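You operate a simulated robot arm through the tools that you are given. There is no shell and no other tool.

The job below is to be done with a simulated two-armed robot. You get a single attempt, and the scene is never put back.

## Task
Shut the washer door. Then take the sponge and put it in the small bowl. Then take the red socks on the top of the blue cupboard and put it away on the wooden bench top. Do these in the order given.

Only the result counts: the job must be done as asked and must still hold three seconds after the hand-in. Knocking over, shifting, dropping, spilling or breaking anything else fails it.

## Robot
Two 7-joint arms with two-finger grippers on one trunk, on a base that moves. Base frame: it is fixed to the floor where the robot stands at the start and does not move with it; the origin is under the middle of the robot, x ahead of it, y to its left, z up. Readings come in mm, rad, newtons and seconds.
The left shoulder is at the start at [80, 160, 977], the right one opposite. With the tool pointing down near the work surface each hand reaches from about 320 to 780 mm from the robot's upright axis, wherever it stands, measured 20 degrees to its own side. Places, roughly: red socks [-750, 3750, 750]; small bowl (15x15x6 cm) [-2400, 1500, 800]; sponge [-1750, 1250, 750]; washer door [600, -100, 400]; wooden bench top [-2900, 2500, 800]. Payload 2.45 kg a hand.
The TCP of each hand is the grasp point between the finger pads, 26 mm short of the fingertips. In the tool frame z runs along the fingers and y along their closing line. The gripper opens to 96 mm; its body begins 69 mm behind the TCP.
Orientation is that of the tool frame in the base frame, as [roll, pitch, yaw] about the fixed x, y, z axes, in that order (R = Rz(yaw) Ry(pitch) Rx(roll)). With the fingers straight down and closing along the base's y, the tool's x points along the base's -x, its y along +y and its z along -z.

## Interface
- The arms move only by the tool apply_moves. It takes "left_increments", "right_increments" or both (then of equal length, played together; a hand with none holds still); each is a list of rows, each a list of 6 numbers: the shift along the base's x, y, z in units of 400 mm (1.0 is 400 mm), then the turn, a rotation vector about the base's x, y, z in units of 90 degrees (1.0 is 90 degrees). In form: [[tx, ty, tz, wx, wy, wz], ...]. A call has 1 to 20 rows; each row is the pose to reach, as a shift and turn from the pose commanded when the call began. "left_claw" and "right_claw" are, for a hand that has rows, the finger opening in mm, from 0 to 96, set as the call begins (left out, the last holds). A call with a number of a shift or a turn outside -1 to 1 is refused whole. A row lasts 0.2 s, in which the tool goes at most 50 mm and 0.15 rad; a call with a longer step from one row to the next is refused whole, and so is a gripper value outside its range. A pose out of reach is approached as far as the arm can. The call stops where the force on the tool passes 40 N (or 10 N more than at its start, if that is more) or the arm is blocked; 0.2 s more then pass. Each finger travels about 119.9 mm/s and halts on what it meets, pressing with about 26 N; the grip force reading is that of the motor and also rises with nothing between the fingers. The clock runs only during rows and for 0.2 s after the last one: add rows that repeat a pose to give the fingers time. The reply holds the time, the measured pose of the TCP, the force on the tool along the base axes, the opening and the grip force, in the units named above and with some noise, with the torque about the TCP (base axes, N m) and any sound that the robot's microphone picked up.
- Cameras (640 x 400 px; columns grow to the right, rows downward): "scene" is now at [206.6, -28.7, 1423.7]; the picture's right is [-0.46, -0.89, 0.00], its down [-0.83, 0.43, -0.36] and it looks along [0.32, -0.16, -0.93] (base axes); focal length 293 px, centre (320, 200). "left" rides on the left gripper at [82, -3, -98] in its tool frame; the picture's right is [0.04, 1.00, 0.00], its down [-0.73, 0.03, -0.68] and it looks along [-0.68, 0.03, 0.73] (tool axes); focal length 256 px, centre (320, 200). "right" rides on the right gripper at [82, 3, -98] in its tool frame; the picture's right is [-0.04, 1.00, 0.00], its down [-0.73, -0.03, -0.68] and it looks along [-0.68, -0.03, 0.73] (tool axes); focal length 256 px, centre (320, 200). There is no depth. A picture from a camera that has moved, and an enlarged one, comes with that camera's place and axes in the base frame and with its lens.
- snapshot(camera): a new picture of that camera. It takes no simulated time.
- raise_lower(by): moves the trunk up (or, below 0, down) by that many mm; the arms and the scene camera ride with it, the base frame stays. It gives what a move gives, with no picture.
- base_move(legs): drives the robot by 1 to 6 legs, each [ahead, left, turn to the left] in mm, mm and rad, along the robot's own axes; the way and the turn of a leg run together, so that a leg with both is an arc; at most 1500 mm and 3.142 rad a leg. The arms and the cameras ride along, it lands a little off, and it stops where it bumps. It gives what a move gives.
- aim_head(pan, tilt): turns the head with the scene camera to pan (to the left, within 2.094 rad either way) and tilt (down, from -0.506 to 1.204), counted from straight ahead of the robot (the tilt from the chest, where the trunk bows). It gives what a move gives.
- zoom(camera, box): a new picture of the part [left, top, right, bottom] of that camera's present view, enlarged. It takes no simulated time.
- sign_off(): hands the job in; it is judged then, once.

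Nothing tells you exact positions but the pictures and the camera data. Unless the task says otherwise, let go and move clear before handing in.

The tools are called after ">>>" as a command line: name --argument value ..., lists and objects as JSON in quotes. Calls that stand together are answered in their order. apply_moves: Moves the arms, as the interface text tells. Its arguments: {"type":"object","properties":{"left_increments":{"type":"array"},"left_claw":{"type":"number"},"right_increments":{"type":"array"},"right_claw":{"type":"number"}},"required":[]} The other tools are called the same way: raise_lower (by) moves the trunk up or down; base_move (legs) drives the base; aim_head (pan, tilt) turns the head that bears the scene camera; snapshot (camera) takes a picture; zoom (camera, box) takes an enlarged picture of a part of a camera's view; sign_off () hands the job in.

At the start:

```text
time_s: 0.0
left_ee_pos: [382.5, -10.1, 622.2]
left_ee_rot: [3.141, -0.003, 3.141]
left_force: [0.0, 0.0, -0.3]
left_moment: [0.0, 0.02, 0.0]
left_grip_width: 96.1
left_grasp_force: 0.0
right_ee_pos: [305.5, -332.7, 584.5]
right_ee_rot: [3.14, -0.002, 3.142]
right_force: [-0.6, -0.3, 0.1]
right_moment: [-0.01, 0.0, 0.02]
right_grip_width: 96.0
right_grasp_force: 0.1
trunk travel left (down, up): [-150.0, 417.0]
robot x, y, heading: [1.9, 3.1, -0.006]
head pan, tilt (commanded): [-0.475, 1.201]
```

scene: 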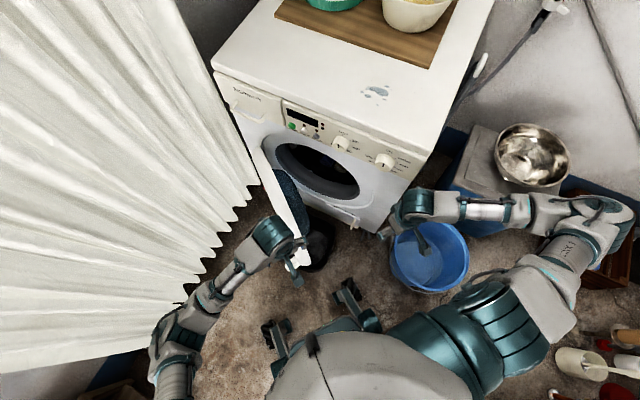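
right: 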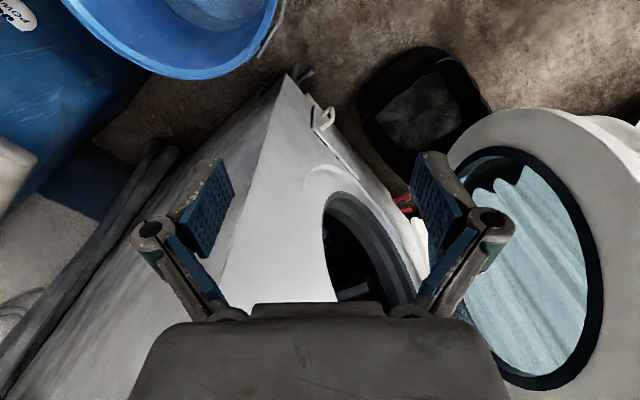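
left: 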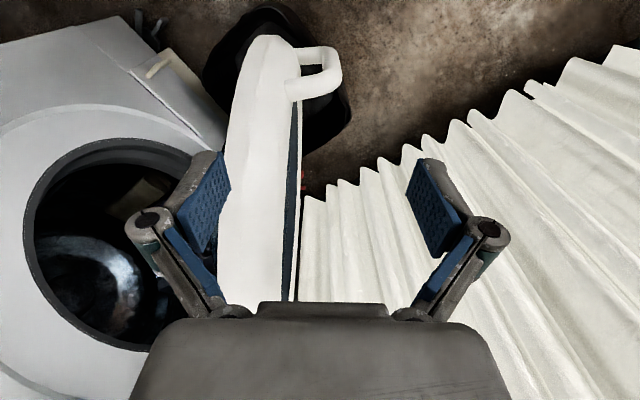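

I see the washer ahead of the robot with its door open on the left side (hinged left), white pleated curtain to the left. I will look around first with the scene camera before moving anything.

>>> snapshot --camera "scene"

>>> snapshot --camera "left"

>>> snapshot --camera "right"

>>> zoom --camera "scene" --box '[200, 80, 440, 280]'

```text
taken
camera scene: at [206.6, -28.7, 1423.7], right [-0.46, -0.89, 0.0], down [-0.83, 0.43, -0.36], along [0.32, -0.16, -0.93], focal length 293 px, centre (320, 200)
```

scene: 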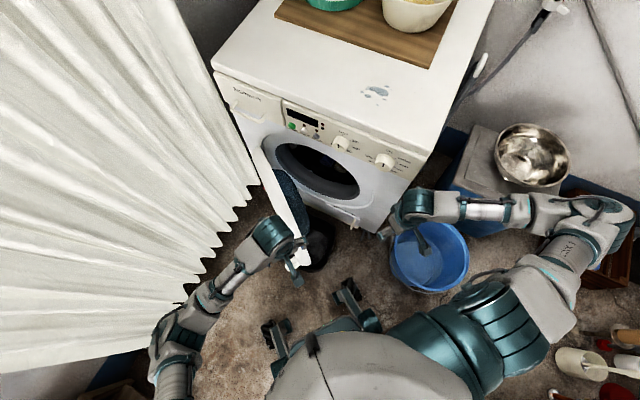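

```text
taken
camera left: at [301.3, -14.0, 718.9], right [-0.04, 1.0, 0.0], down [0.73, 0.03, 0.68], along [0.68, 0.03, -0.73], focal length 256 px, centre (320, 200)
```

left: 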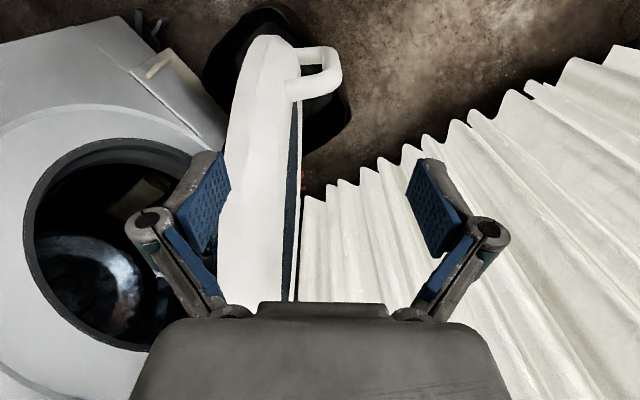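

```text
taken
camera right: at [225.0, -329.3, 683.1], right [0.04, 1.0, 0.0], down [0.73, -0.03, 0.68], along [0.68, -0.03, -0.74], focal length 256 px, centre (320, 200)
```

right: 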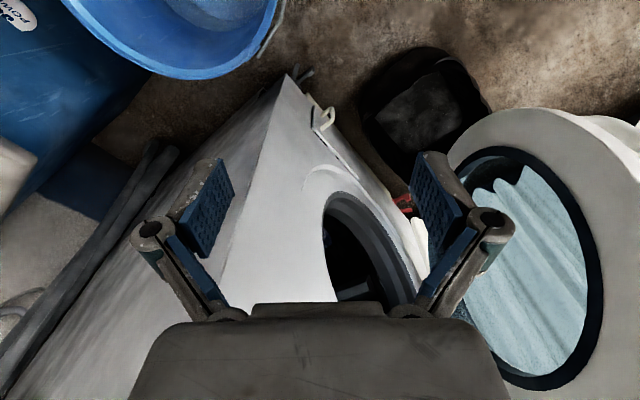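

```text
2.00 times, centred on (320, 180) of scene
camera zoom: at [206.6, -28.7, 1423.7], right [-0.46, -0.89, 0.0], down [-0.83, 0.43, -0.36], along [0.32, -0.16, -0.93], focal length 586 px, centre (320, 240)
```

zoom: 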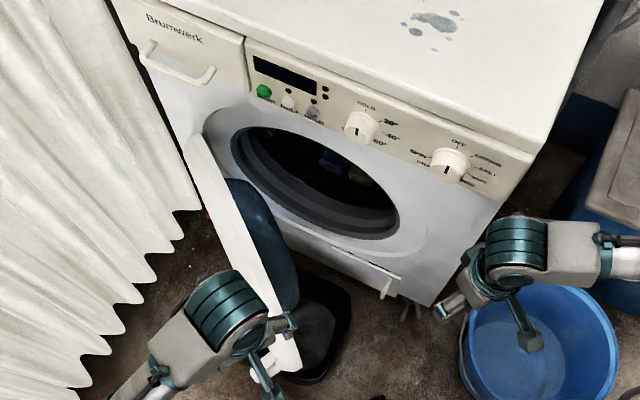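

The washer front runs obliquely from about (400,-400) to (875,-50) and its door stands about 40° open, its free edge near (360,-55,480). I'll look from a few other head angles to pin down the door and the room.

>>> aim_head --pan 0.0 --tilt 0.95

>>> snapshot --camera "scene"

>>> zoom --camera "scene" --box '[220, 160, 460, 360]'

```text
time_s: 0.9
left_ee_pos: [379.5, -9.8, 624.1]
left_ee_rot: [3.139, 0.005, 3.141]
left_force: [0.1, -1.1, 0.0]
left_moment: [-0.01, 0.01, 0.0]
left_grip_width: 96.2
left_grasp_force: 0.1
right_ee_pos: [304.8, -332.0, 586.3]
right_ee_rot: [-3.141, 0.002, -3.14]
right_force: [0.2, 0.4, -0.9]
right_moment: [0.01, -0.01, 0.0]
right_grip_width: 95.9
right_grasp_force: 0.0
trunk travel left (down, up): [-150.0, 417.0]
robot x, y, heading: [2.8, -2.0, 0.002]
head pan, tilt (commanded): [0.0, 0.949]
```

```text
taken
camera scene: at [229.8, -3.3, 1439.8], right [0.0, -1.0, 0.0], down [-0.82, 0.0, -0.58], along [0.58, 0.0, -0.82], focal length 293 px, centre (320, 200)
```

scene: 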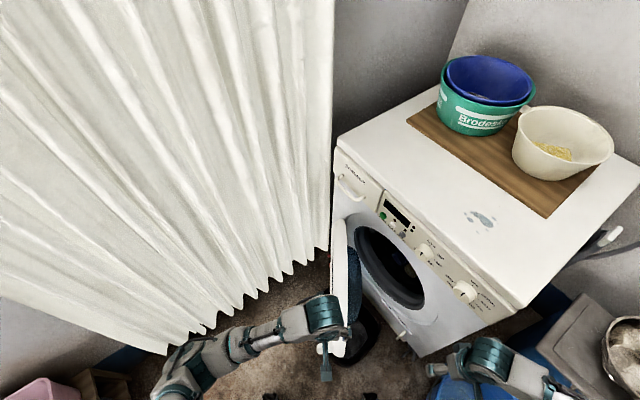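

```text
2.00 times, centred on (340, 260) of scene
camera zoom: at [229.8, -3.3, 1439.8], right [0.0, -1.0, 0.0], down [-0.82, 0.0, -0.58], along [0.58, 0.0, -0.82], focal length 586 px, centre (280, 80)
```

zoom: 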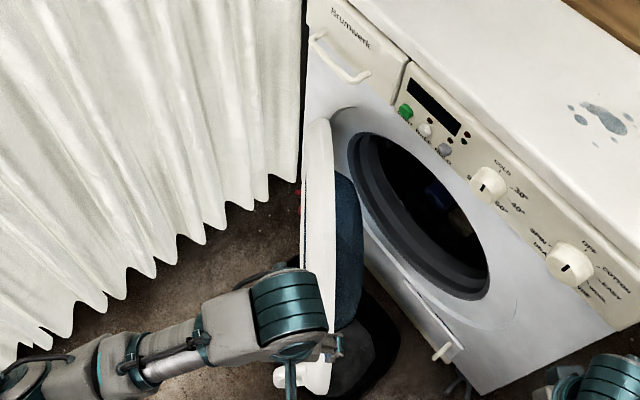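

The door's outer face lies along y≈-30 from x≈365 to 800. Before moving the arms I'll survey the rest of the room by panning the head.

>>> aim_head --pan 1.2 --tilt 0.6

>>> snapshot --camera "scene"

>>> aim_head --pan 2.09 --tilt 0.45

>>> snapshot --camera "scene"

>>> aim_head --pan -1.2 --tilt 0.6

>>> snapshot --camera "scene"

>>> aim_head --pan -2.09 --tilt 0.45

>>> snapshot --camera "scene"

```text
time_s: 2.3
left_ee_pos: [380.2, -8.7, 623.9]
left_ee_rot: [3.139, 0.004, -3.142]
left_force: [0.2, 0.1, 0.0]
left_moment: [0.02, -0.03, -0.02]
left_grip_width: 96.2
left_grasp_force: 0.1
right_ee_pos: [303.7, -332.4, 585.7]
right_ee_rot: [-3.141, 0.002, -3.14]
right_force: [-0.5, -0.2, -0.6]
right_moment: [-0.01, 0.04, 0.02]
right_grip_width: 95.8
right_grasp_force: 0.0
trunk travel left (down, up): [-150.0, 417.0]
robot x, y, heading: [-1.9, 3.8, 0.0]
head pan, tilt (commanded): [1.201, 0.6]
```

```text
taken
camera scene: at [189.1, 79.3, 1468.5], right [0.93, -0.36, -0.01], down [-0.21, -0.53, -0.82], along [0.3, 0.77, -0.57], focal length 293 px, centre (320, 200)
```

scene: 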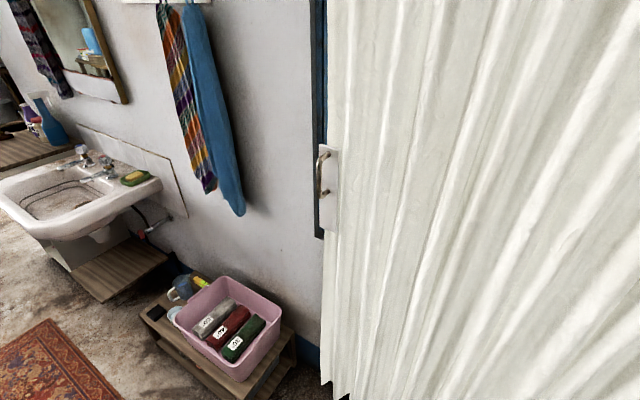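

```text
time_s: 3.5
left_ee_pos: [380.5, -9.9, 623.2]
left_ee_rot: [3.139, 0.002, -3.14]
left_force: [0.0, -0.3, 0.6]
left_moment: [0.04, -0.01, -0.03]
left_grip_width: 95.9
left_grasp_force: 0.0
right_ee_pos: [303.8, -332.3, 585.5]
right_ee_rot: [-3.141, 0.002, -3.14]
right_force: [0.0, -0.7, 0.1]
right_moment: [0.0, 0.03, -0.01]
right_grip_width: 96.0
right_grasp_force: 0.0
trunk travel left (down, up): [-150.0, 417.0]
robot x, y, heading: [-0.8, 0.5, -0.003]
head pan, tilt (commanded): [2.089, 0.45]
```

```text
taken
camera scene: at [111.6, 76.7, 1482.5], right [0.87, 0.49, 0.0], down [0.21, -0.38, -0.9], along [-0.45, 0.78, -0.43], focal length 293 px, centre (320, 200)
```

scene: 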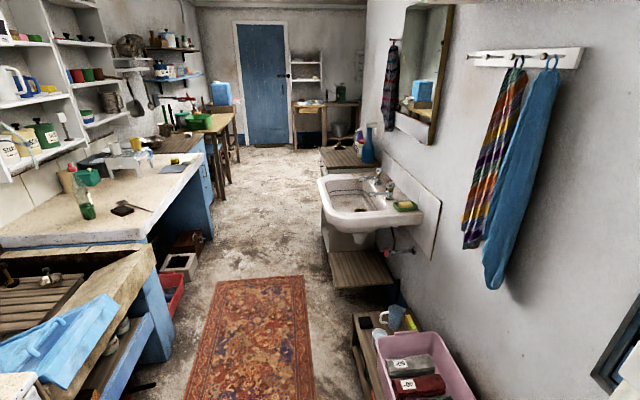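

```text
time_s: 6.3
left_ee_pos: [379.3, -10.8, 623.6]
left_ee_rot: [3.139, 0.003, 3.141]
left_force: [0.5, 0.4, -0.2]
left_moment: [-0.01, 0.0, -0.01]
left_grip_width: 95.9
left_grasp_force: 0.1
right_ee_pos: [304.3, -332.4, 585.2]
right_ee_rot: [-3.14, 0.003, -3.141]
right_force: [0.6, -0.1, 0.6]
right_moment: [-0.02, 0.0, 0.03]
right_grip_width: 96.1
right_grasp_force: 0.1
trunk travel left (down, up): [-150.0, 417.0]
robot x, y, heading: [0.5, 3.7, 0.002]
head pan, tilt (commanded): [-1.201, 0.6]
```

```text
taken
camera scene: at [189.1, -85.7, 1468.4], right [-0.93, -0.36, 0.0], down [-0.21, 0.53, -0.82], along [0.3, -0.77, -0.57], focal length 293 px, centre (320, 200)
```

scene: 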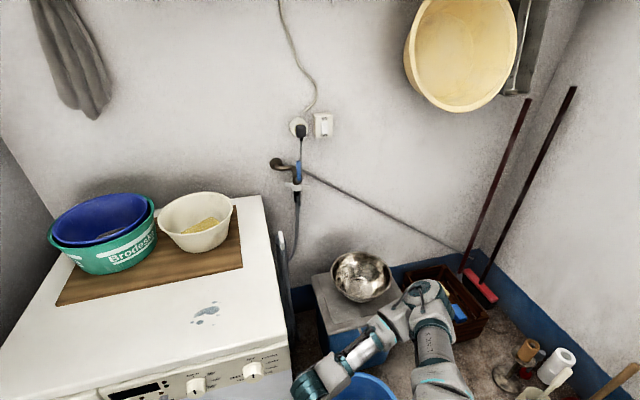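

```text
time_s: 7.5
left_ee_pos: [379.4, -10.8, 623.6]
left_ee_rot: [3.14, 0.003, -3.141]
left_force: [-0.7, -0.5, 0.1]
left_moment: [-0.01, -0.02, -0.02]
left_grip_width: 95.9
left_grasp_force: 0.1
right_ee_pos: [304.8, -332.6, 585.7]
right_ee_rot: [-3.14, 0.002, -3.139]
right_force: [0.9, -0.6, 0.3]
right_moment: [-0.01, 0.02, 0.02]
right_grip_width: 96.0
right_grasp_force: 0.0
trunk travel left (down, up): [-150.0, 417.0]
robot x, y, heading: [-1.1, -3.0, 0.004]
head pan, tilt (commanded): [-2.089, 0.45]
```

```text
taken
camera scene: at [111.6, -83.1, 1482.3], right [-0.87, 0.49, 0.0], down [0.21, 0.38, -0.9], along [-0.45, -0.78, -0.43], focal length 293 px, centre (320, 200)
```

scene: 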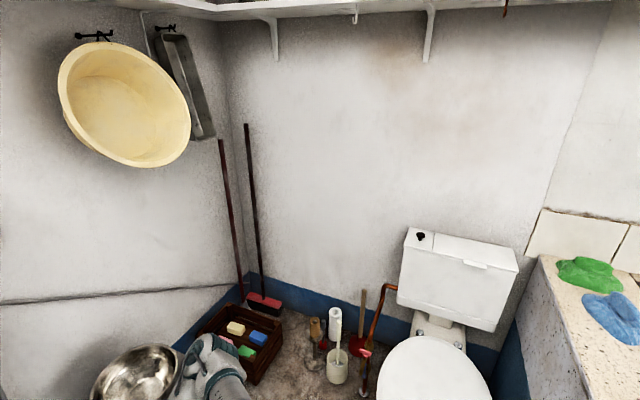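

The room is an aisle running toward (-0.58, 0.81); the washer and toilet are at this end, counters to the left in the far view and a sink on the right wall. Now I'll do the door: move the left hand up and away, then bring the right hand over to the outer (left) side of the door.

>>> aim_head --pan 0.0 --tilt 1.1

>>> apply_moves --left_increments '[[0, 0, 0.1, 0, 0, 0], [0, 0, 0.2, 0, 0, 0], [0, 0, 0.3, 0, 0, 0], [0, 0.1, 0.33, 0, 0, 0], [0, 0.2, 0.33, 0, 0, 0], [0, 0.3, 0.33, 0, 0, 0], [-0.03, 0.4, 0.33, 0, 0, 0], [-0.06, 0.5, 0.33, 0, 0, 0], [-0.09, 0.6, 0.33, 0, 0, 0], [-0.12, 0.7, 0.33, 0, 0, 0]]'

>>> snapshot --camera "scene"

```text
time_s: 9.5
left_ee_pos: [379.9, -11.3, 623.3]
left_ee_rot: [3.139, 0.004, 3.141]
left_force: [-0.3, 0.7, 0.4]
left_moment: [0.01, -0.02, -0.02]
left_grip_width: 96.0
left_grasp_force: 0.1
right_ee_pos: [304.1, -331.9, 587.1]
right_ee_rot: [3.141, 0.0, -3.14]
right_force: [0.4, -1.6, -0.2]
right_moment: [0.0, 0.03, 0.0]
right_grip_width: 95.8
right_grasp_force: 0.2
trunk travel left (down, up): [-150.0, 417.0]
robot x, y, heading: [2.0, -3.6, 0.001]
head pan, tilt (commanded): [0.0, 1.1]
```

```text
time_s: 11.7
left_ee_pos: [336.6, 272.2, 754.1]
left_ee_rot: [-3.14, 0.002, 3.14]
left_force: [0.7, -0.1, 0.3]
left_moment: [-0.02, 0.02, -0.03]
left_grip_width: 95.7
left_grasp_force: 0.1
left hand out of reach, approached as far as the arm can: row 10
right_ee_pos: [303.0, -330.5, 586.5]
right_ee_rot: [-3.138, 0.004, 3.141]
right_force: [0.6, 0.1, -0.3]
right_moment: [-0.01, -0.01, 0.0]
right_grip_width: 95.8
right_grasp_force: 0.0
trunk travel left (down, up): [-150.0, 417.0]
robot x, y, heading: [-0.2, 0.2, 0.002]
head pan, tilt (commanded): [0.0, 1.1]
```

```text
taken
camera scene: at [218.1, 1.6, 1430.1], right [0.0, -1.0, 0.0], down [-0.89, 0.0, -0.45], along [0.45, 0.0, -0.89], focal length 293 px, centre (320, 200)
```

scene: 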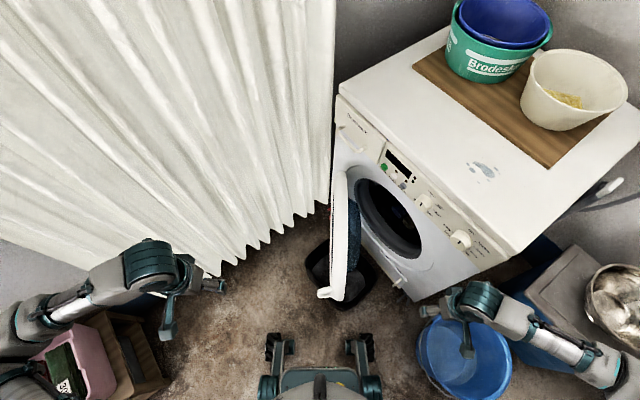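

The left hand is clear; the door stands free with its handle at about (370,-15,470). Next I raise the right hand, close its fingers and carry it over to the left of the door.

>>> apply_moves --right_increments '[[0, 0, 0.11, 0, 0, 0], [0, 0, 0.22, 0, 0, 0], [0, 0, 0.33, 0, 0, 0], [0.02, 0, 0.43, 0, 0, 0], [0.06, 0.08, 0.45, 0, 0, 0], [0.1, 0.18, 0.45, 0, 0, 0], [0.14, 0.28, 0.45, 0, 0, 0], [0.18, 0.38, 0.45, 0, 0, 0], [0.22, 0.48, 0.45, 0, 0, 0], [0.25, 0.58, 0.45, 0, 0, 0], [0.27, 0.68, 0.45, 0, 0, 0], [0.28, 0.78, 0.45, 0, 0, 0], [0.28, 0.88, 0.45, 0, 0, 0], [0.28, 0.98, 0.45, 0, 0, 0]]' --right_claw 0

>>> snapshot --camera "scene"

>>> snapshot --camera "right"

```text
time_s: 14.7
left_ee_pos: [334.9, 282.3, 751.9]
left_ee_rot: [-3.141, 0.007, -3.139]
left_force: [0.0, 0.6, 0.2]
left_moment: [-0.06, -0.04, 0.0]
left_grip_width: 96.0
left_grasp_force: 0.1
right_ee_pos: [415.8, 69.2, 764.4]
right_ee_rot: [-3.135, 0.004, -3.138]
right_force: [-0.6, -0.9, -0.2]
right_moment: [-0.01, -0.03, -0.01]
right_grip_width: 0.0
right_grasp_force: 25.4
right hand out of reach, approached as far as the arm can: row 3, 4, 5
trunk travel left (down, up): [-150.0, 417.0]
robot x, y, heading: [-0.1, 2.3, 0.007]
head pan, tilt (commanded): [0.0, 1.1]
```

```text
taken
camera scene: at [218.9, 37.3, 1428.4], right [0.0, -1.0, 0.02], down [-0.89, -0.01, -0.45], along [0.45, -0.02, -0.89], focal length 293 px, centre (320, 200)
```

scene: 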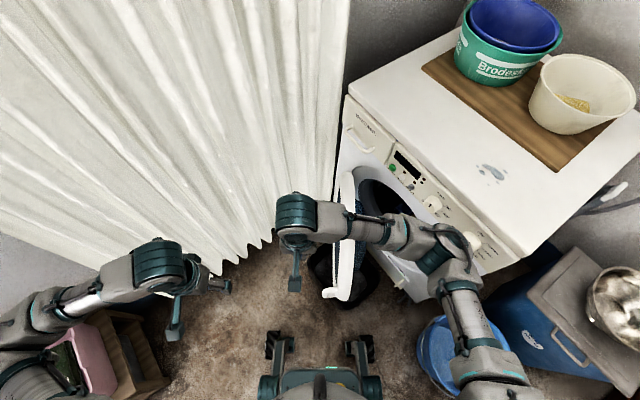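

```text
taken
camera right: at [333.7, 71.9, 863.0], right [0.04, 1.0, -0.01], down [0.73, -0.02, 0.68], along [0.68, -0.03, -0.73], focal length 256 px, centre (320, 200)
```

right: 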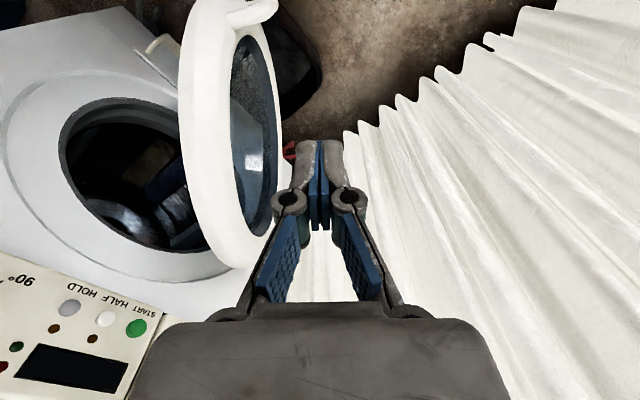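

The closed right gripper is now left of the door, but its forearm would pass over the door rim and come close to the washer. The left arm stays wholly on the outer side of the door, so I'll send the right hand back and push with the left.

>>> apply_moves --right_increments '[[0, -0.1, 0, 0, 0, 0], [0, -0.2, 0, 0, 0, 0], [-0.01, -0.3, 0, 0, 0, 0], [-0.03, -0.4, 0, 0, 0, 0], [-0.06, -0.5, 0, 0, 0, 0], [-0.1, -0.6, 0, 0, 0, 0], [-0.14, -0.7, 0, 0, 0, 0], [-0.18, -0.8, 0, 0, 0, 0], [-0.22, -0.9, -0.03, 0, 0, 0], [-0.26, -0.98, -0.1, 0, 0, 0], [-0.3, -1.0, -0.2, 0, 0, 0], [-0.32, -1.0, -0.3, 0, 0, 0]]'

>>> apply_moves --left_increments '[[0.03, -0.1, 0, 0, 0, 0], [0.06, -0.2, 0, 0, 0, 0], [0.1, -0.3, 0, 0, 0, 0], [0.14, -0.39, 0, 0, 0, 0], [0.18, -0.46, 0, 0, 0, 0], [0.22, -0.5, -0.02, 0, 0, 0]]' --left_claw 0

>>> snapshot --camera "scene"

>>> snapshot --camera "left"

```text
time_s: 17.3
left_ee_pos: [337.1, 265.9, 756.3]
left_ee_rot: [3.14, 0.002, 3.141]
left_force: [0.3, 0.0, 0.4]
left_moment: [0.08, 0.0, -0.01]
left_grip_width: 96.1
left_grasp_force: 0.0
right_ee_pos: [287.3, -343.3, 645.0]
right_ee_rot: [3.139, 0.002, -3.141]
right_force: [1.1, 0.0, 0.6]
right_moment: [0.02, 0.03, -0.02]
right_grip_width: 0.0
right_grasp_force: 25.7
right hand out of reach, approached as far as the arm can: row 9, 10, 11
trunk travel left (down, up): [-150.0, 417.0]
robot x, y, heading: [0.7, -3.8, 0.004]
head pan, tilt (commanded): [0.0, 1.1]
```

```text
time_s: 18.7
left_ee_pos: [425.3, 74.5, 746.5]
left_ee_rot: [-3.138, 0.002, -3.139]
left_force: [0.4, 1.1, -0.1]
left_moment: [-0.01, 0.02, -0.04]
left_grip_width: 0.0
left_grasp_force: 26.5
right_ee_pos: [289.4, -335.0, 648.4]
right_ee_rot: [-3.138, 0.002, -3.14]
right_force: [-0.4, -0.4, -0.2]
right_moment: [0.0, 0.0, 0.02]
right_grip_width: 0.1
right_grasp_force: 25.7
trunk travel left (down, up): [-150.0, 417.0]
robot x, y, heading: [-2.0, 2.3, 0.002]
head pan, tilt (commanded): [0.0, 1.1]
```

```text
taken
camera scene: at [220.8, 5.2, 1429.5], right [0.0, -1.0, 0.0], down [-0.89, 0.0, -0.45], along [0.45, 0.0, -0.89], focal length 293 px, centre (320, 200)
```

scene: 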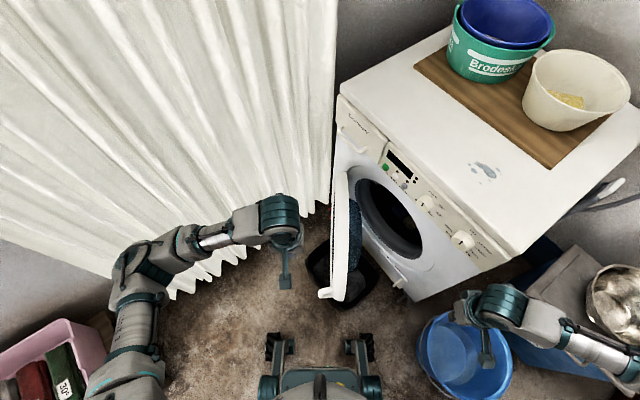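

```text
taken
camera left: at [343.5, 71.3, 843.1], right [-0.04, 1.0, 0.0], down [0.73, 0.03, 0.68], along [0.68, 0.03, -0.73], focal length 256 px, centre (320, 200)
```

left: 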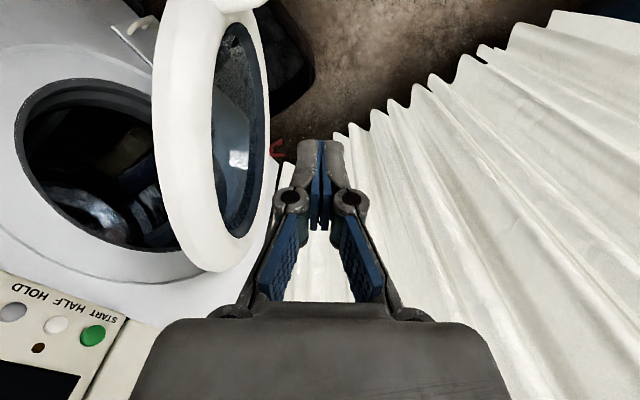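

The left hand is at (425,74,746), beside the door on its outer side. I lower it so that the closed fingers are level with the upper part of the door rim and check.

>>> apply_moves --left_increments '[[0, 0, -0.1, 0, 0, 0], [0, 0, -0.2, 0, 0, 0], [0, 0, -0.3, 0, 0, 0], [0, 0, -0.4, 0, 0, 0], [0, 0, -0.47, 0, 0, 0], [0, 0, -0.47, 0, 0, 0]]'

>>> snapshot --camera "scene"

>>> snapshot --camera "left"

```text
time_s: 20.1
left_ee_pos: [427.3, 69.6, 558.7]
left_ee_rot: [3.141, 0.003, 3.142]
left_force: [0.6, 0.6, 0.3]
left_moment: [-0.02, 0.01, -0.03]
left_grip_width: 0.0
left_grasp_force: 26.3
right_ee_pos: [288.6, -339.4, 646.1]
right_ee_rot: [-3.14, 0.002, -3.141]
right_force: [-0.7, 0.9, 0.2]
right_moment: [-0.02, 0.03, -0.03]
right_grip_width: 0.2
right_grasp_force: 25.6
trunk travel left (down, up): [-150.0, 417.0]
robot x, y, heading: [1.7, -1.3, 0.001]
head pan, tilt (commanded): [0.0, 1.1]
```

```text
taken
camera scene: at [219.9, -3.4, 1429.8], right [0.0, -1.0, 0.0], down [-0.89, 0.0, -0.45], along [0.45, 0.0, -0.89], focal length 293 px, centre (320, 200)
```

scene: 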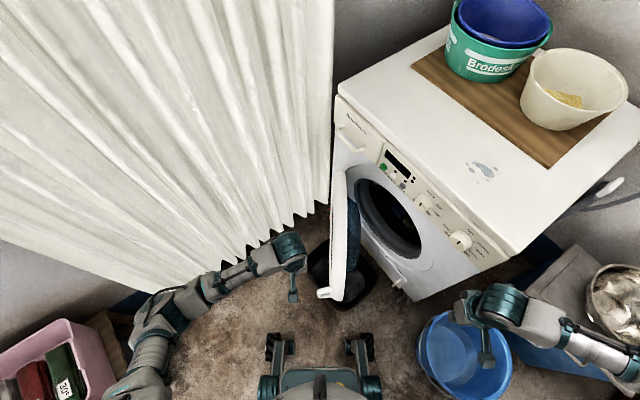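

```text
taken
camera left: at [343.9, 66.3, 655.0], right [-0.04, 1.0, 0.0], down [0.73, 0.03, 0.68], along [0.68, 0.03, -0.73], focal length 256 px, centre (320, 200)
```

left: 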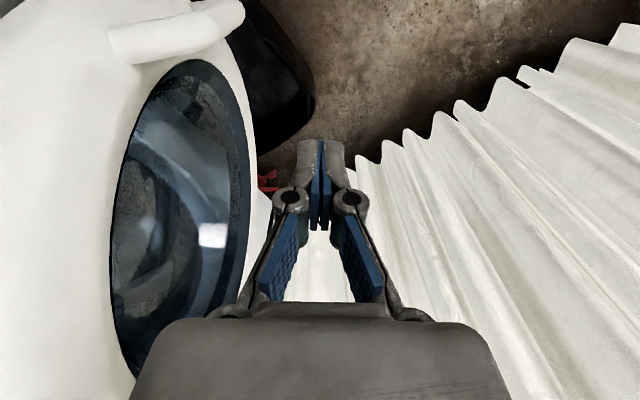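

The hand is beside the door's outer ring, handle at about (375,-5, 370–550). Now I push toward -y along the door's arc in the first stage.

>>> apply_moves --left_increments '[[0, -0.06, 0, 0, 0, 0], [0, -0.12, 0, 0, 0, 0], [-0.01, -0.18, 0, 0, 0, 0], [-0.01, -0.23, 0, 0, 0, 0], [-0.02, -0.28, 0, 0, 0, 0], [-0.03, -0.33, 0, 0, 0, 0], [-0.03, -0.38, 0, 0, 0, 0], [-0.03, -0.43, 0, 0, 0, 0], [-0.03, -0.49, 0, 0, 0, 0]]'

>>> snapshot --camera "scene"

>>> snapshot --camera "left"

```text
time_s: 22.1
left_ee_pos: [412.6, -126.8, 559.8]
left_ee_rot: [3.139, 0.003, 3.14]
left_force: [0.2, -0.5, -0.1]
left_moment: [0.0, 0.02, 0.0]
left_grip_width: 0.0
left_grasp_force: 25.3
right_ee_pos: [288.7, -340.7, 645.2]
right_ee_rot: [3.14, 0.002, -3.14]
right_force: [0.0, -0.1, 0.6]
right_moment: [0.01, 0.0, -0.02]
right_grip_width: 0.0
right_grasp_force: 26.1
trunk travel left (down, up): [-150.0, 417.0]
robot x, y, heading: [0.1, 0.0, -0.004]
head pan, tilt (commanded): [0.0, 1.1]
```

```text
taken
camera scene: at [219.9, -5.6, 1429.7], right [0.0, -1.0, 0.0], down [-0.89, 0.0, -0.45], along [0.45, 0.0, -0.89], focal length 293 px, centre (320, 200)
```

scene: 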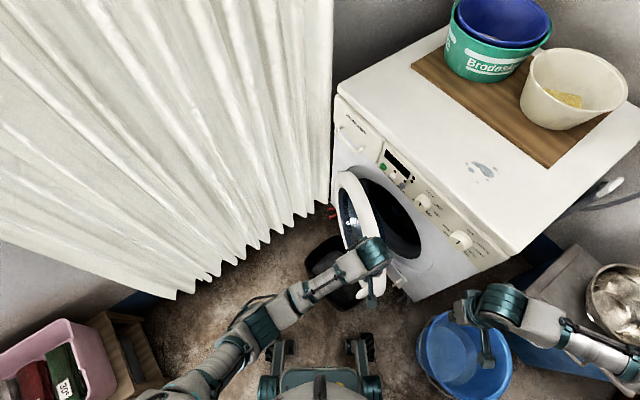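

```text
taken
camera left: at [331.3, -130.0, 655.5], right [-0.04, 1.0, 0.0], down [0.73, 0.03, 0.68], along [0.68, 0.03, -0.73], focal length 256 px, centre (320, 200)
```

left: 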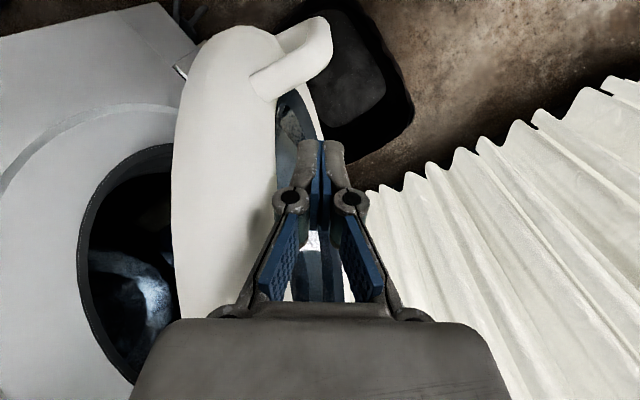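

The door is swinging shut with hardly any force. I continue along the arc to the closed position, watching force and sound.

>>> apply_moves --left_increments '[[0.005, -0.04, 0, 0, 0, 0], [0.01, -0.08, 0, 0, 0, 0], [0.02, -0.12, 0, 0, 0, 0], [0.035, -0.165, 0, 0, 0, 0], [0.05, -0.205, 0, 0, 0, 0], [0.065, -0.245, 0, 0, 0, 0], [0.08, -0.285, 0, 0, 0, 0], [0.095, -0.325, 0, 0, 0, 0]]'

>>> snapshot --camera "scene"

>>> snapshot --camera "left"

```text
time_s: 23.9
left_ee_pos: [443.5, -227.9, 557.4]
left_ee_rot: [3.139, 0.002, -3.141]
left_force: [-0.9, 0.6, -0.6]
left_moment: [0.02, -0.01, 0.01]
left_grip_width: 0.0
left_grasp_force: 25.6
left hand out of reach, approached as far as the arm can: row 7, 8
right_ee_pos: [288.9, -339.5, 646.2]
right_ee_rot: [3.14, 0.002, -3.14]
right_force: [0.1, -0.8, -1.0]
right_moment: [0.01, -0.01, 0.03]
right_grip_width: 0.0
right_grasp_force: 25.7
trunk travel left (down, up): [-150.0, 417.0]
robot x, y, heading: [1.0, -0.4, 0.001]
head pan, tilt (commanded): [0.0, 1.1]
```

```text
taken
camera scene: at [220.7, -5.3, 1429.6], right [0.0, -1.0, 0.0], down [-0.89, 0.0, -0.45], along [0.45, 0.0, -0.89], focal length 293 px, centre (320, 200)
```

scene: 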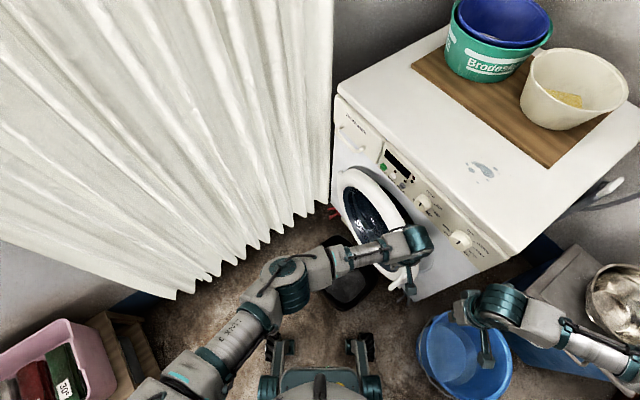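

```text
taken
camera left: at [361.6, -230.9, 653.6], right [-0.04, 1.0, 0.0], down [0.73, 0.03, 0.68], along [0.68, 0.03, -0.73], focal length 256 px, centre (320, 200)
```

left: 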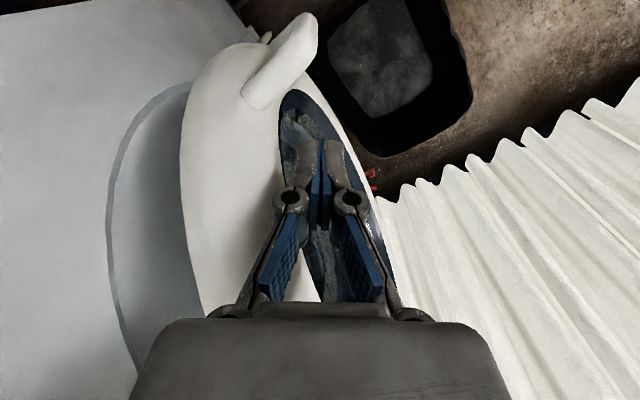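

The door is almost shut (about 5° left) and the left arm is at its reach limit. I'll finish the push by moving the base slightly toward the washer (direction about (0.55,-0.83)).

>>> base_move --legs '[[12, -18, 0]]'

>>> snapshot --camera "left"

>>> snapshot --camera "scene"

```text
time_s: 24.7
left_ee_pos: [455.3, -239.9, 558.6]
left_ee_rot: [-3.138, 0.001, -3.14]
left_force: [0.8, 0.6, -1.4]
left_moment: [-0.1, 0.09, -0.01]
left_grip_width: 0.0
left_grasp_force: 25.5
right_ee_pos: [300.2, -351.3, 649.1]
right_ee_rot: [-3.138, 0.002, -3.137]
right_force: [1.8, 1.2, 0.0]
right_moment: [-0.07, 0.03, -0.01]
right_grip_width: 0.0
right_grasp_force: 26.0
trunk travel left (down, up): [-150.0, 417.0]
robot x, y, heading: [10.2, -14.3, -0.005]
head pan, tilt (commanded): [0.0, 1.1]
```

```text
taken
camera left: at [374.2, -241.9, 654.8], right [-0.04, 1.0, -0.01], down [0.73, 0.03, 0.68], along [0.68, 0.02, -0.73], focal length 256 px, centre (320, 200)
```

left: 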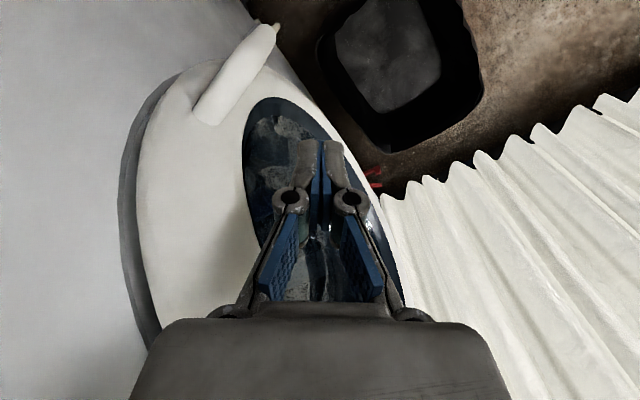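

```text
taken
camera scene: at [231.6, -21.3, 1429.4], right [0.0, -1.0, 0.0], down [-0.89, 0.0, -0.45], along [0.45, 0.0, -0.89], focal length 293 px, centre (320, 200)
```

scene: 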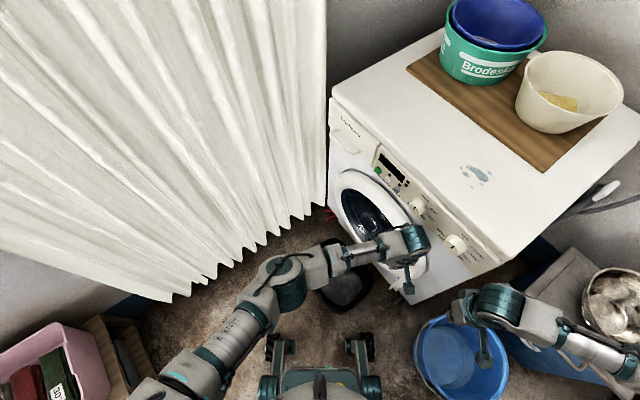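

The door now looks nearly or entirely shut; there is no contact force yet. I push a bit more to make sure.

>>> base_move --legs '[[12, -18, 0]]'

>>> snapshot --camera "left"

>>> zoom --camera "scene" --box '[280, 120, 480, 320]'

```text
time_s: 25.5
left_ee_pos: [467.7, -245.5, 562.8]
left_ee_rot: [-3.125, 0.005, -3.138]
left_force: [1.0, 0.7, -0.9]
left_moment: [-0.05, 0.07, -0.01]
left_grip_width: 0.1
left_grasp_force: 26.3
right_ee_pos: [310.4, -356.9, 654.7]
right_ee_rot: [-3.125, 0.009, -3.137]
right_force: [-0.1, 0.5, 0.5]
right_moment: [-0.14, 0.03, -0.01]
right_grip_width: 0.0
right_grasp_force: 25.5
trunk travel left (down, up): [-150.0, 417.0]
robot x, y, heading: [23.8, -29.0, 0.002]
head pan, tilt (commanded): [0.0, 1.1]
```

```text
taken
camera left: at [385.6, -247.6, 658.3], right [-0.04, 1.0, -0.02], down [0.73, 0.04, 0.68], along [0.68, 0.02, -0.73], focal length 256 px, centre (320, 200)
```

left: 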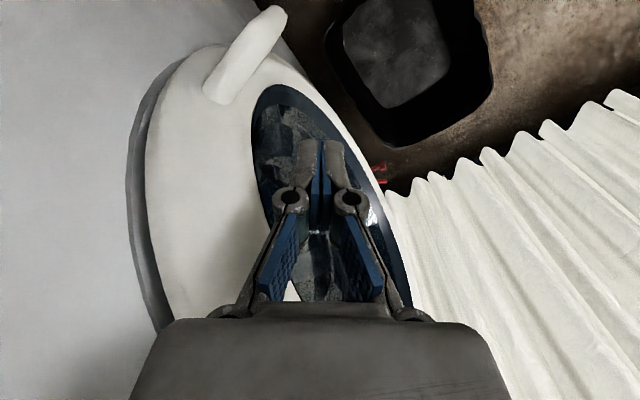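

```text
2.00 times, centred on (380, 220) of scene
camera zoom: at [244.1, -33.4, 1429.2], right [0.0, -1.0, 0.0], down [-0.89, 0.0, -0.45], along [0.45, 0.0, -0.89], focal length 586 px, centre (200, 160)
```

zoom: 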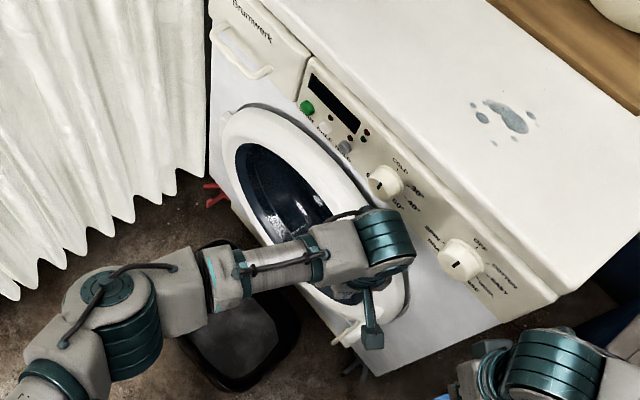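

The door looks shut against the washer face. I check the readings after settling and then press gently with the arm to confirm it is fully home.

>>> apply_moves --left_increments '[[0, 0, 0, 0, 0, 0], [0, 0, 0, 0, 0, 0], [0, 0, 0, 0, 0, 0]]'

>>> apply_moves --left_increments '[[0.01, -0.02, 0, 0, 0, 0], [0.02, -0.04, 0, 0, 0, 0], [0.03, -0.06, 0, 0, 0, 0]]'

>>> snapshot --camera "left"

```text
time_s: 26.3
left_ee_pos: [466.1, -240.6, 564.2]
left_ee_rot: [-3.117, 0.009, -3.138]
left_force: [-0.4, 0.1, 0.0]
left_moment: [-0.02, 0.05, 0.0]
left_grip_width: 0.0
left_grasp_force: 26.3
right_ee_pos: [313.4, -355.3, 655.5]
right_ee_rot: [-3.113, 0.014, 3.131]
right_force: [0.1, 1.0, -0.2]
right_moment: [-0.06, 0.02, -0.01]
right_grip_width: 0.0
right_grasp_force: 25.8
trunk travel left (down, up): [-150.0, 417.0]
robot x, y, heading: [24.0, -23.9, -0.002]
head pan, tilt (commanded): [0.0, 1.1]
```

```text
time_s: 27.1
left_ee_pos: [474.5, -257.6, 565.4]
left_ee_rot: [-3.12, 0.008, -3.137]
left_force: [0.6, 0.3, 0.2]
left_moment: [-0.02, 0.03, 0.0]
left_grip_width: 0.0
left_grasp_force: 26.0
left hand out of reach, approached as far as the arm can: row 3
right_ee_pos: [312.8, -357.3, 655.4]
right_ee_rot: [-3.114, 0.014, 3.133]
right_force: [0.1, 0.9, -0.3]
right_moment: [-0.08, 0.01, 0.0]
right_grip_width: 0.2
right_grasp_force: 26.9
trunk travel left (down, up): [-150.0, 417.0]
robot x, y, heading: [26.0, -29.5, -0.002]
head pan, tilt (commanded): [0.0, 1.1]
```

```text
taken
camera left: at [392.2, -258.6, 660.7], right [-0.04, 1.0, -0.02], down [0.73, 0.05, 0.68], along [0.68, 0.01, -0.73], focal length 256 px, centre (320, 200)
```

left: 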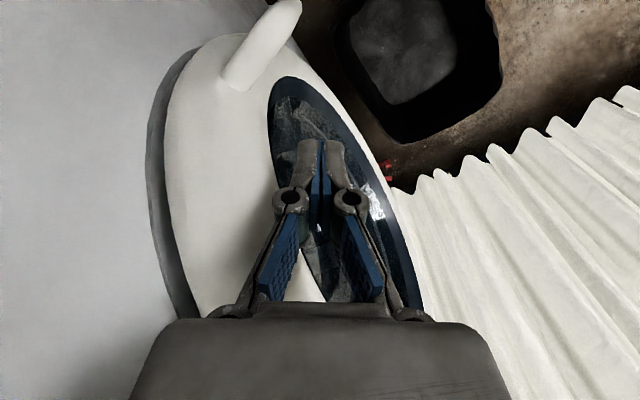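

Both hands show a slight tilt, which could mean some part of the robot is touching something. I look at the right arm and washer corner.

>>> snapshot --camera "right"

>>> snapshot --camera "scene"

>>> zoom --camera "scene" --box '[400, 200, 640, 400]'

```text
taken
camera right: at [229.5, -350.6, 752.2], right [0.05, 1.0, -0.03], down [0.72, -0.02, 0.69], along [0.69, -0.05, -0.72], focal length 256 px, centre (320, 200)
```

right: 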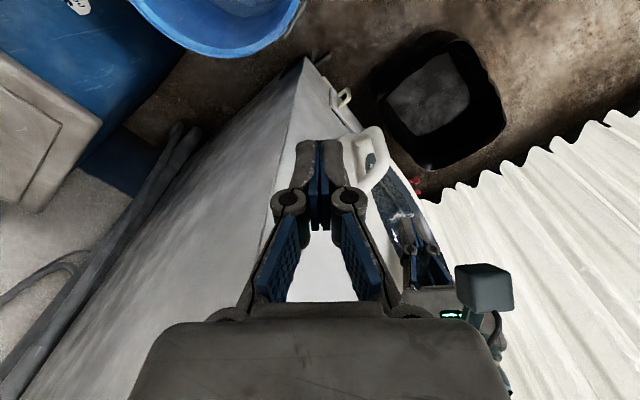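

```text
taken
camera scene: at [243.6, -34.4, 1429.2], right [0.0, -1.0, 0.0], down [-0.89, 0.0, -0.45], along [0.45, 0.0, -0.89], focal length 293 px, centre (320, 200)
```

scene: 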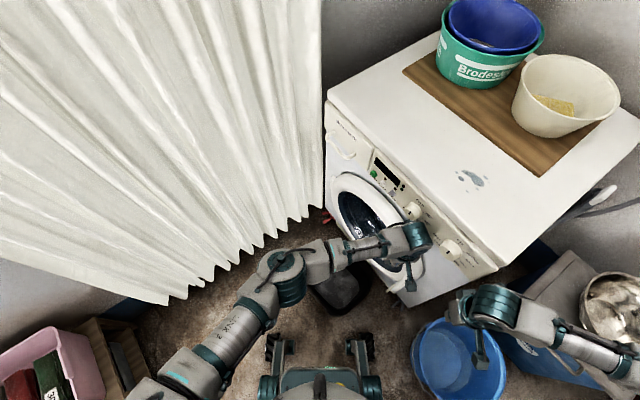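

```text
2.00 times, centred on (520, 300) of scene
camera zoom: at [243.6, -34.4, 1429.2], right [0.0, -1.0, 0.0], down [-0.89, 0.0, -0.45], along [0.45, 0.0, -0.89], focal length 586 px, centre (-80, 0)
```

zoom: 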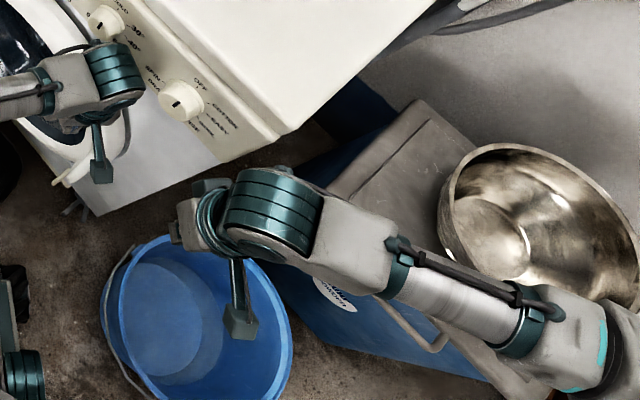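

The door is shut; a contact somewhere on the arms seems possible, so I back the left hand off the door and reverse the small base shift, then check readings.

>>> apply_moves --left_increments '[[-0.03, 0.05, 0, 0, 0, 0], [-0.06, 0.1, 0, 0, 0, 0], [-0.09, 0.16, 0, 0, 0, 0]]'

>>> base_move --legs '[[-24, 36, 0]]'

>>> snapshot --camera "scene"

>>> zoom --camera "scene" --box '[300, 120, 500, 320]'

```text
time_s: 27.9
left_ee_pos: [436.7, -194.4, 565.4]
left_ee_rot: [-3.121, 0.01, -3.136]
left_force: [0.2, -0.4, -1.7]
left_moment: [-0.03, 0.02, 0.03]
left_grip_width: 0.1
left_grasp_force: 26.1
right_ee_pos: [311.7, -356.7, 655.5]
right_ee_rot: [-3.117, 0.014, 3.134]
right_force: [-0.6, 0.6, -1.0]
right_moment: [-0.05, 0.03, 0.0]
right_grip_width: 0.0
right_grasp_force: 26.1
trunk travel left (down, up): [-150.0, 417.0]
robot x, y, heading: [24.5, -31.6, -0.003]
head pan, tilt (commanded): [0.0, 1.1]
```

```text
time_s: 28.8
left_ee_pos: [412.9, -173.3, 562.5]
left_ee_rot: [-3.134, 0.013, -3.14]
left_force: [-0.5, -0.9, 1.2]
left_moment: [0.07, -0.1, 0.02]
left_grip_width: 0.2
left_grasp_force: 25.9
right_ee_pos: [285.1, -333.2, 651.3]
right_ee_rot: [-3.135, 0.012, -3.14]
right_force: [-0.8, -1.8, 0.1]
right_moment: [0.15, -0.02, -0.02]
right_grip_width: 0.2
right_grasp_force: 25.7
trunk travel left (down, up): [-150.0, 417.0]
robot x, y, heading: [2.4, -5.2, 0.001]
head pan, tilt (commanded): [0.0, 1.1]
```

```text
taken
camera scene: at [219.0, -11.2, 1429.9], right [0.0, -1.0, -0.01], down [-0.89, 0.0, -0.45], along [0.45, 0.01, -0.89], focal length 293 px, centre (320, 200)
```

scene: 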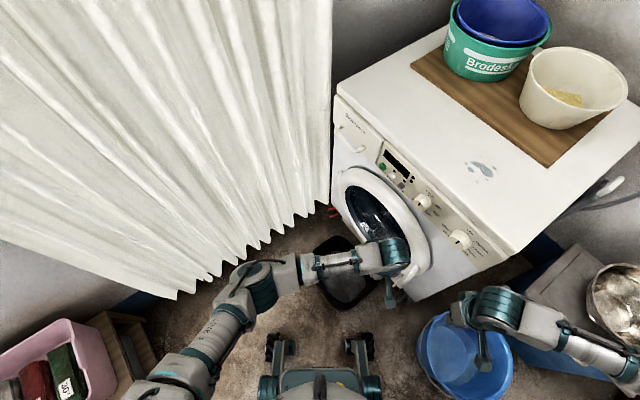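

```text
2.00 times, centred on (400, 220) of scene
camera zoom: at [219.0, -11.2, 1429.9], right [0.0, -1.0, -0.01], down [-0.89, 0.0, -0.45], along [0.45, 0.01, -0.89], focal length 586 px, centre (160, 160)
```

zoom: 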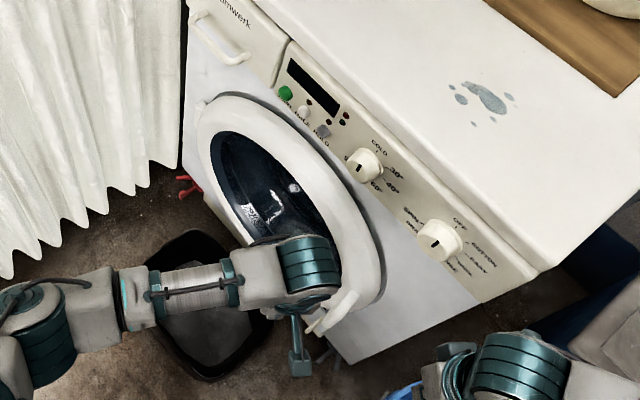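

The readings are back to normal after reversing. I move the left hand clear and inspect whether the door is flush.

>>> apply_moves --left_increments '[[-0.05, 0.1, 0, 0, 0, 0], [-0.1, 0.2, 0, 0, 0, 0], [-0.12, 0.3, 0.05, 0, 0, 0], [-0.12, 0.4, 0.1, 0, 0, 0], [-0.12, 0.5, 0.15, 0, 0, 0], [-0.12, 0.6, 0.2, 0, 0, 0], [-0.12, 0.7, 0.25, 0, 0, 0], [-0.12, 0.8, 0.3, 0, 0, 0]]'

>>> aim_head --pan -0.3 --tilt 1.0

>>> snapshot --camera "scene"

>>> zoom --camera "scene" --box '[220, 120, 420, 320]'

>>> snapshot --camera "right"

```text
time_s: 30.6
left_ee_pos: [363.4, 145.9, 686.4]
left_ee_rot: [-3.129, 0.013, -3.14]
left_force: [-0.3, 0.3, 0.1]
left_moment: [0.01, 0.01, 0.03]
left_grip_width: 0.1
left_grasp_force: 26.0
right_ee_pos: [284.7, -336.1, 652.6]
right_ee_rot: [-3.125, 0.017, 3.135]
right_force: [1.0, -1.5, -0.2]
right_moment: [0.04, -0.01, 0.01]
right_grip_width: 0.1
right_grasp_force: 25.8
trunk travel left (down, up): [-150.0, 417.0]
robot x, y, heading: [0.6, 1.7, -0.003]
head pan, tilt (commanded): [0.0, 1.1]
```

```text
time_s: 31.4
left_ee_pos: [364.3, 147.2, 686.1]
left_ee_rot: [-3.129, 0.014, -3.139]
left_force: [-0.2, -0.9, -0.6]
left_moment: [0.0, -0.01, 0.01]
left_grip_width: 0.1
left_grasp_force: 26.1
right_ee_pos: [284.6, -335.2, 653.6]
right_ee_rot: [-3.126, 0.016, 3.135]
right_force: [-0.4, -0.6, -0.9]
right_moment: [0.04, -0.01, -0.01]
right_grip_width: 0.3
right_grasp_force: 26.2
trunk travel left (down, up): [-150.0, 417.0]
robot x, y, heading: [0.0, 4.8, -0.001]
head pan, tilt (commanded): [-0.3, 1.0]
```

```text
taken
camera scene: at [223.4, -26.1, 1436.2], right [-0.29, -0.96, 0.0], down [-0.81, 0.25, -0.54], along [0.51, -0.16, -0.84], focal length 293 px, centre (320, 200)
```

scene: 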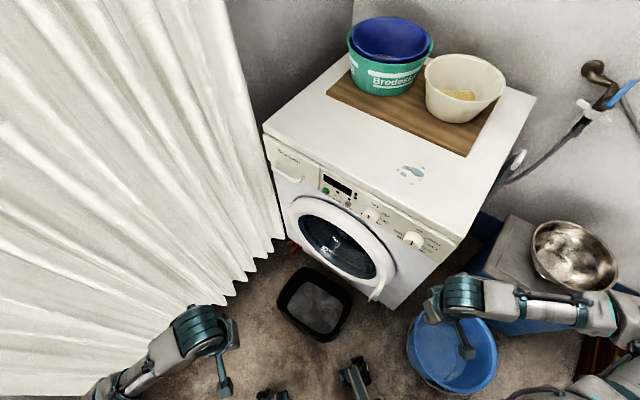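

```text
2.00 times, centred on (320, 220) of scene
camera zoom: at [223.4, -26.1, 1436.2], right [-0.29, -0.96, 0.0], down [-0.81, 0.25, -0.54], along [0.51, -0.16, -0.84], focal length 586 px, centre (320, 160)
```

zoom: 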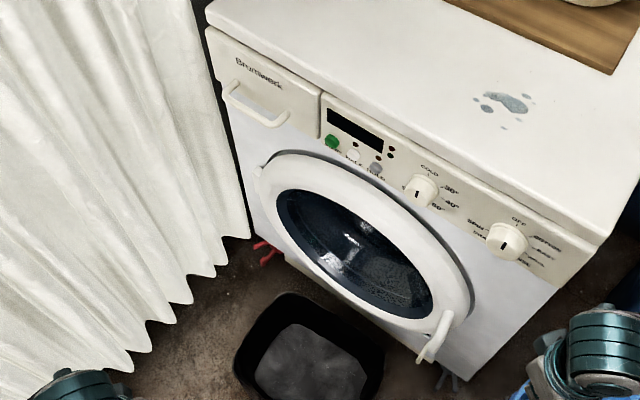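

```text
taken
camera right: at [201.6, -328.9, 750.3], right [0.05, 1.0, -0.02], down [0.72, -0.02, 0.69], along [0.69, -0.04, -0.72], focal length 256 px, centre (320, 200)
```

right: 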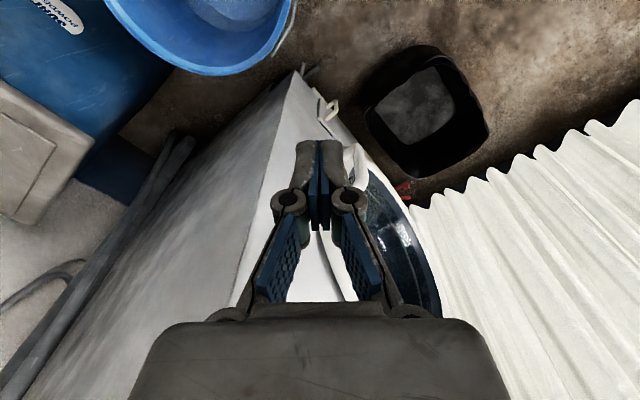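

The door appears to lie flat against the washer. I zoom in on its free edge and check again for a gap.

>>> zoom --camera "scene" --box '[280, 185, 410, 315]'

>>> zoom --camera "right" --box '[280, 60, 460, 320]'

```text
3.08 times, centred on (345, 250) of scene
camera zoom: at [223.4, -26.1, 1436.2], right [-0.29, -0.96, 0.0], down [-0.81, 0.25, -0.54], along [0.51, -0.16, -0.84], focal length 901 px, centre (243, 46)
```

zoom: 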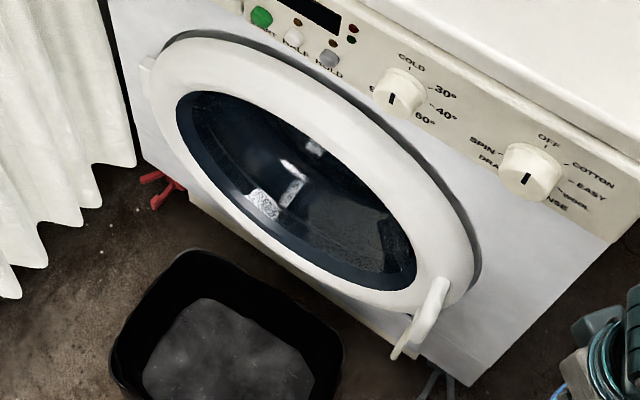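

```text
1.54 times, centred on (370, 190) of right
camera zoom: at [201.6, -328.9, 750.3], right [0.05, 1.0, -0.02], down [0.72, -0.02, 0.69], along [0.69, -0.04, -0.72], focal length 394 px, centre (243, 215)
```

zoom: 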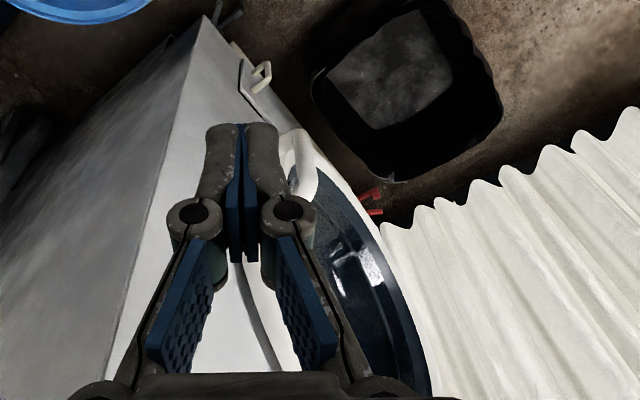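

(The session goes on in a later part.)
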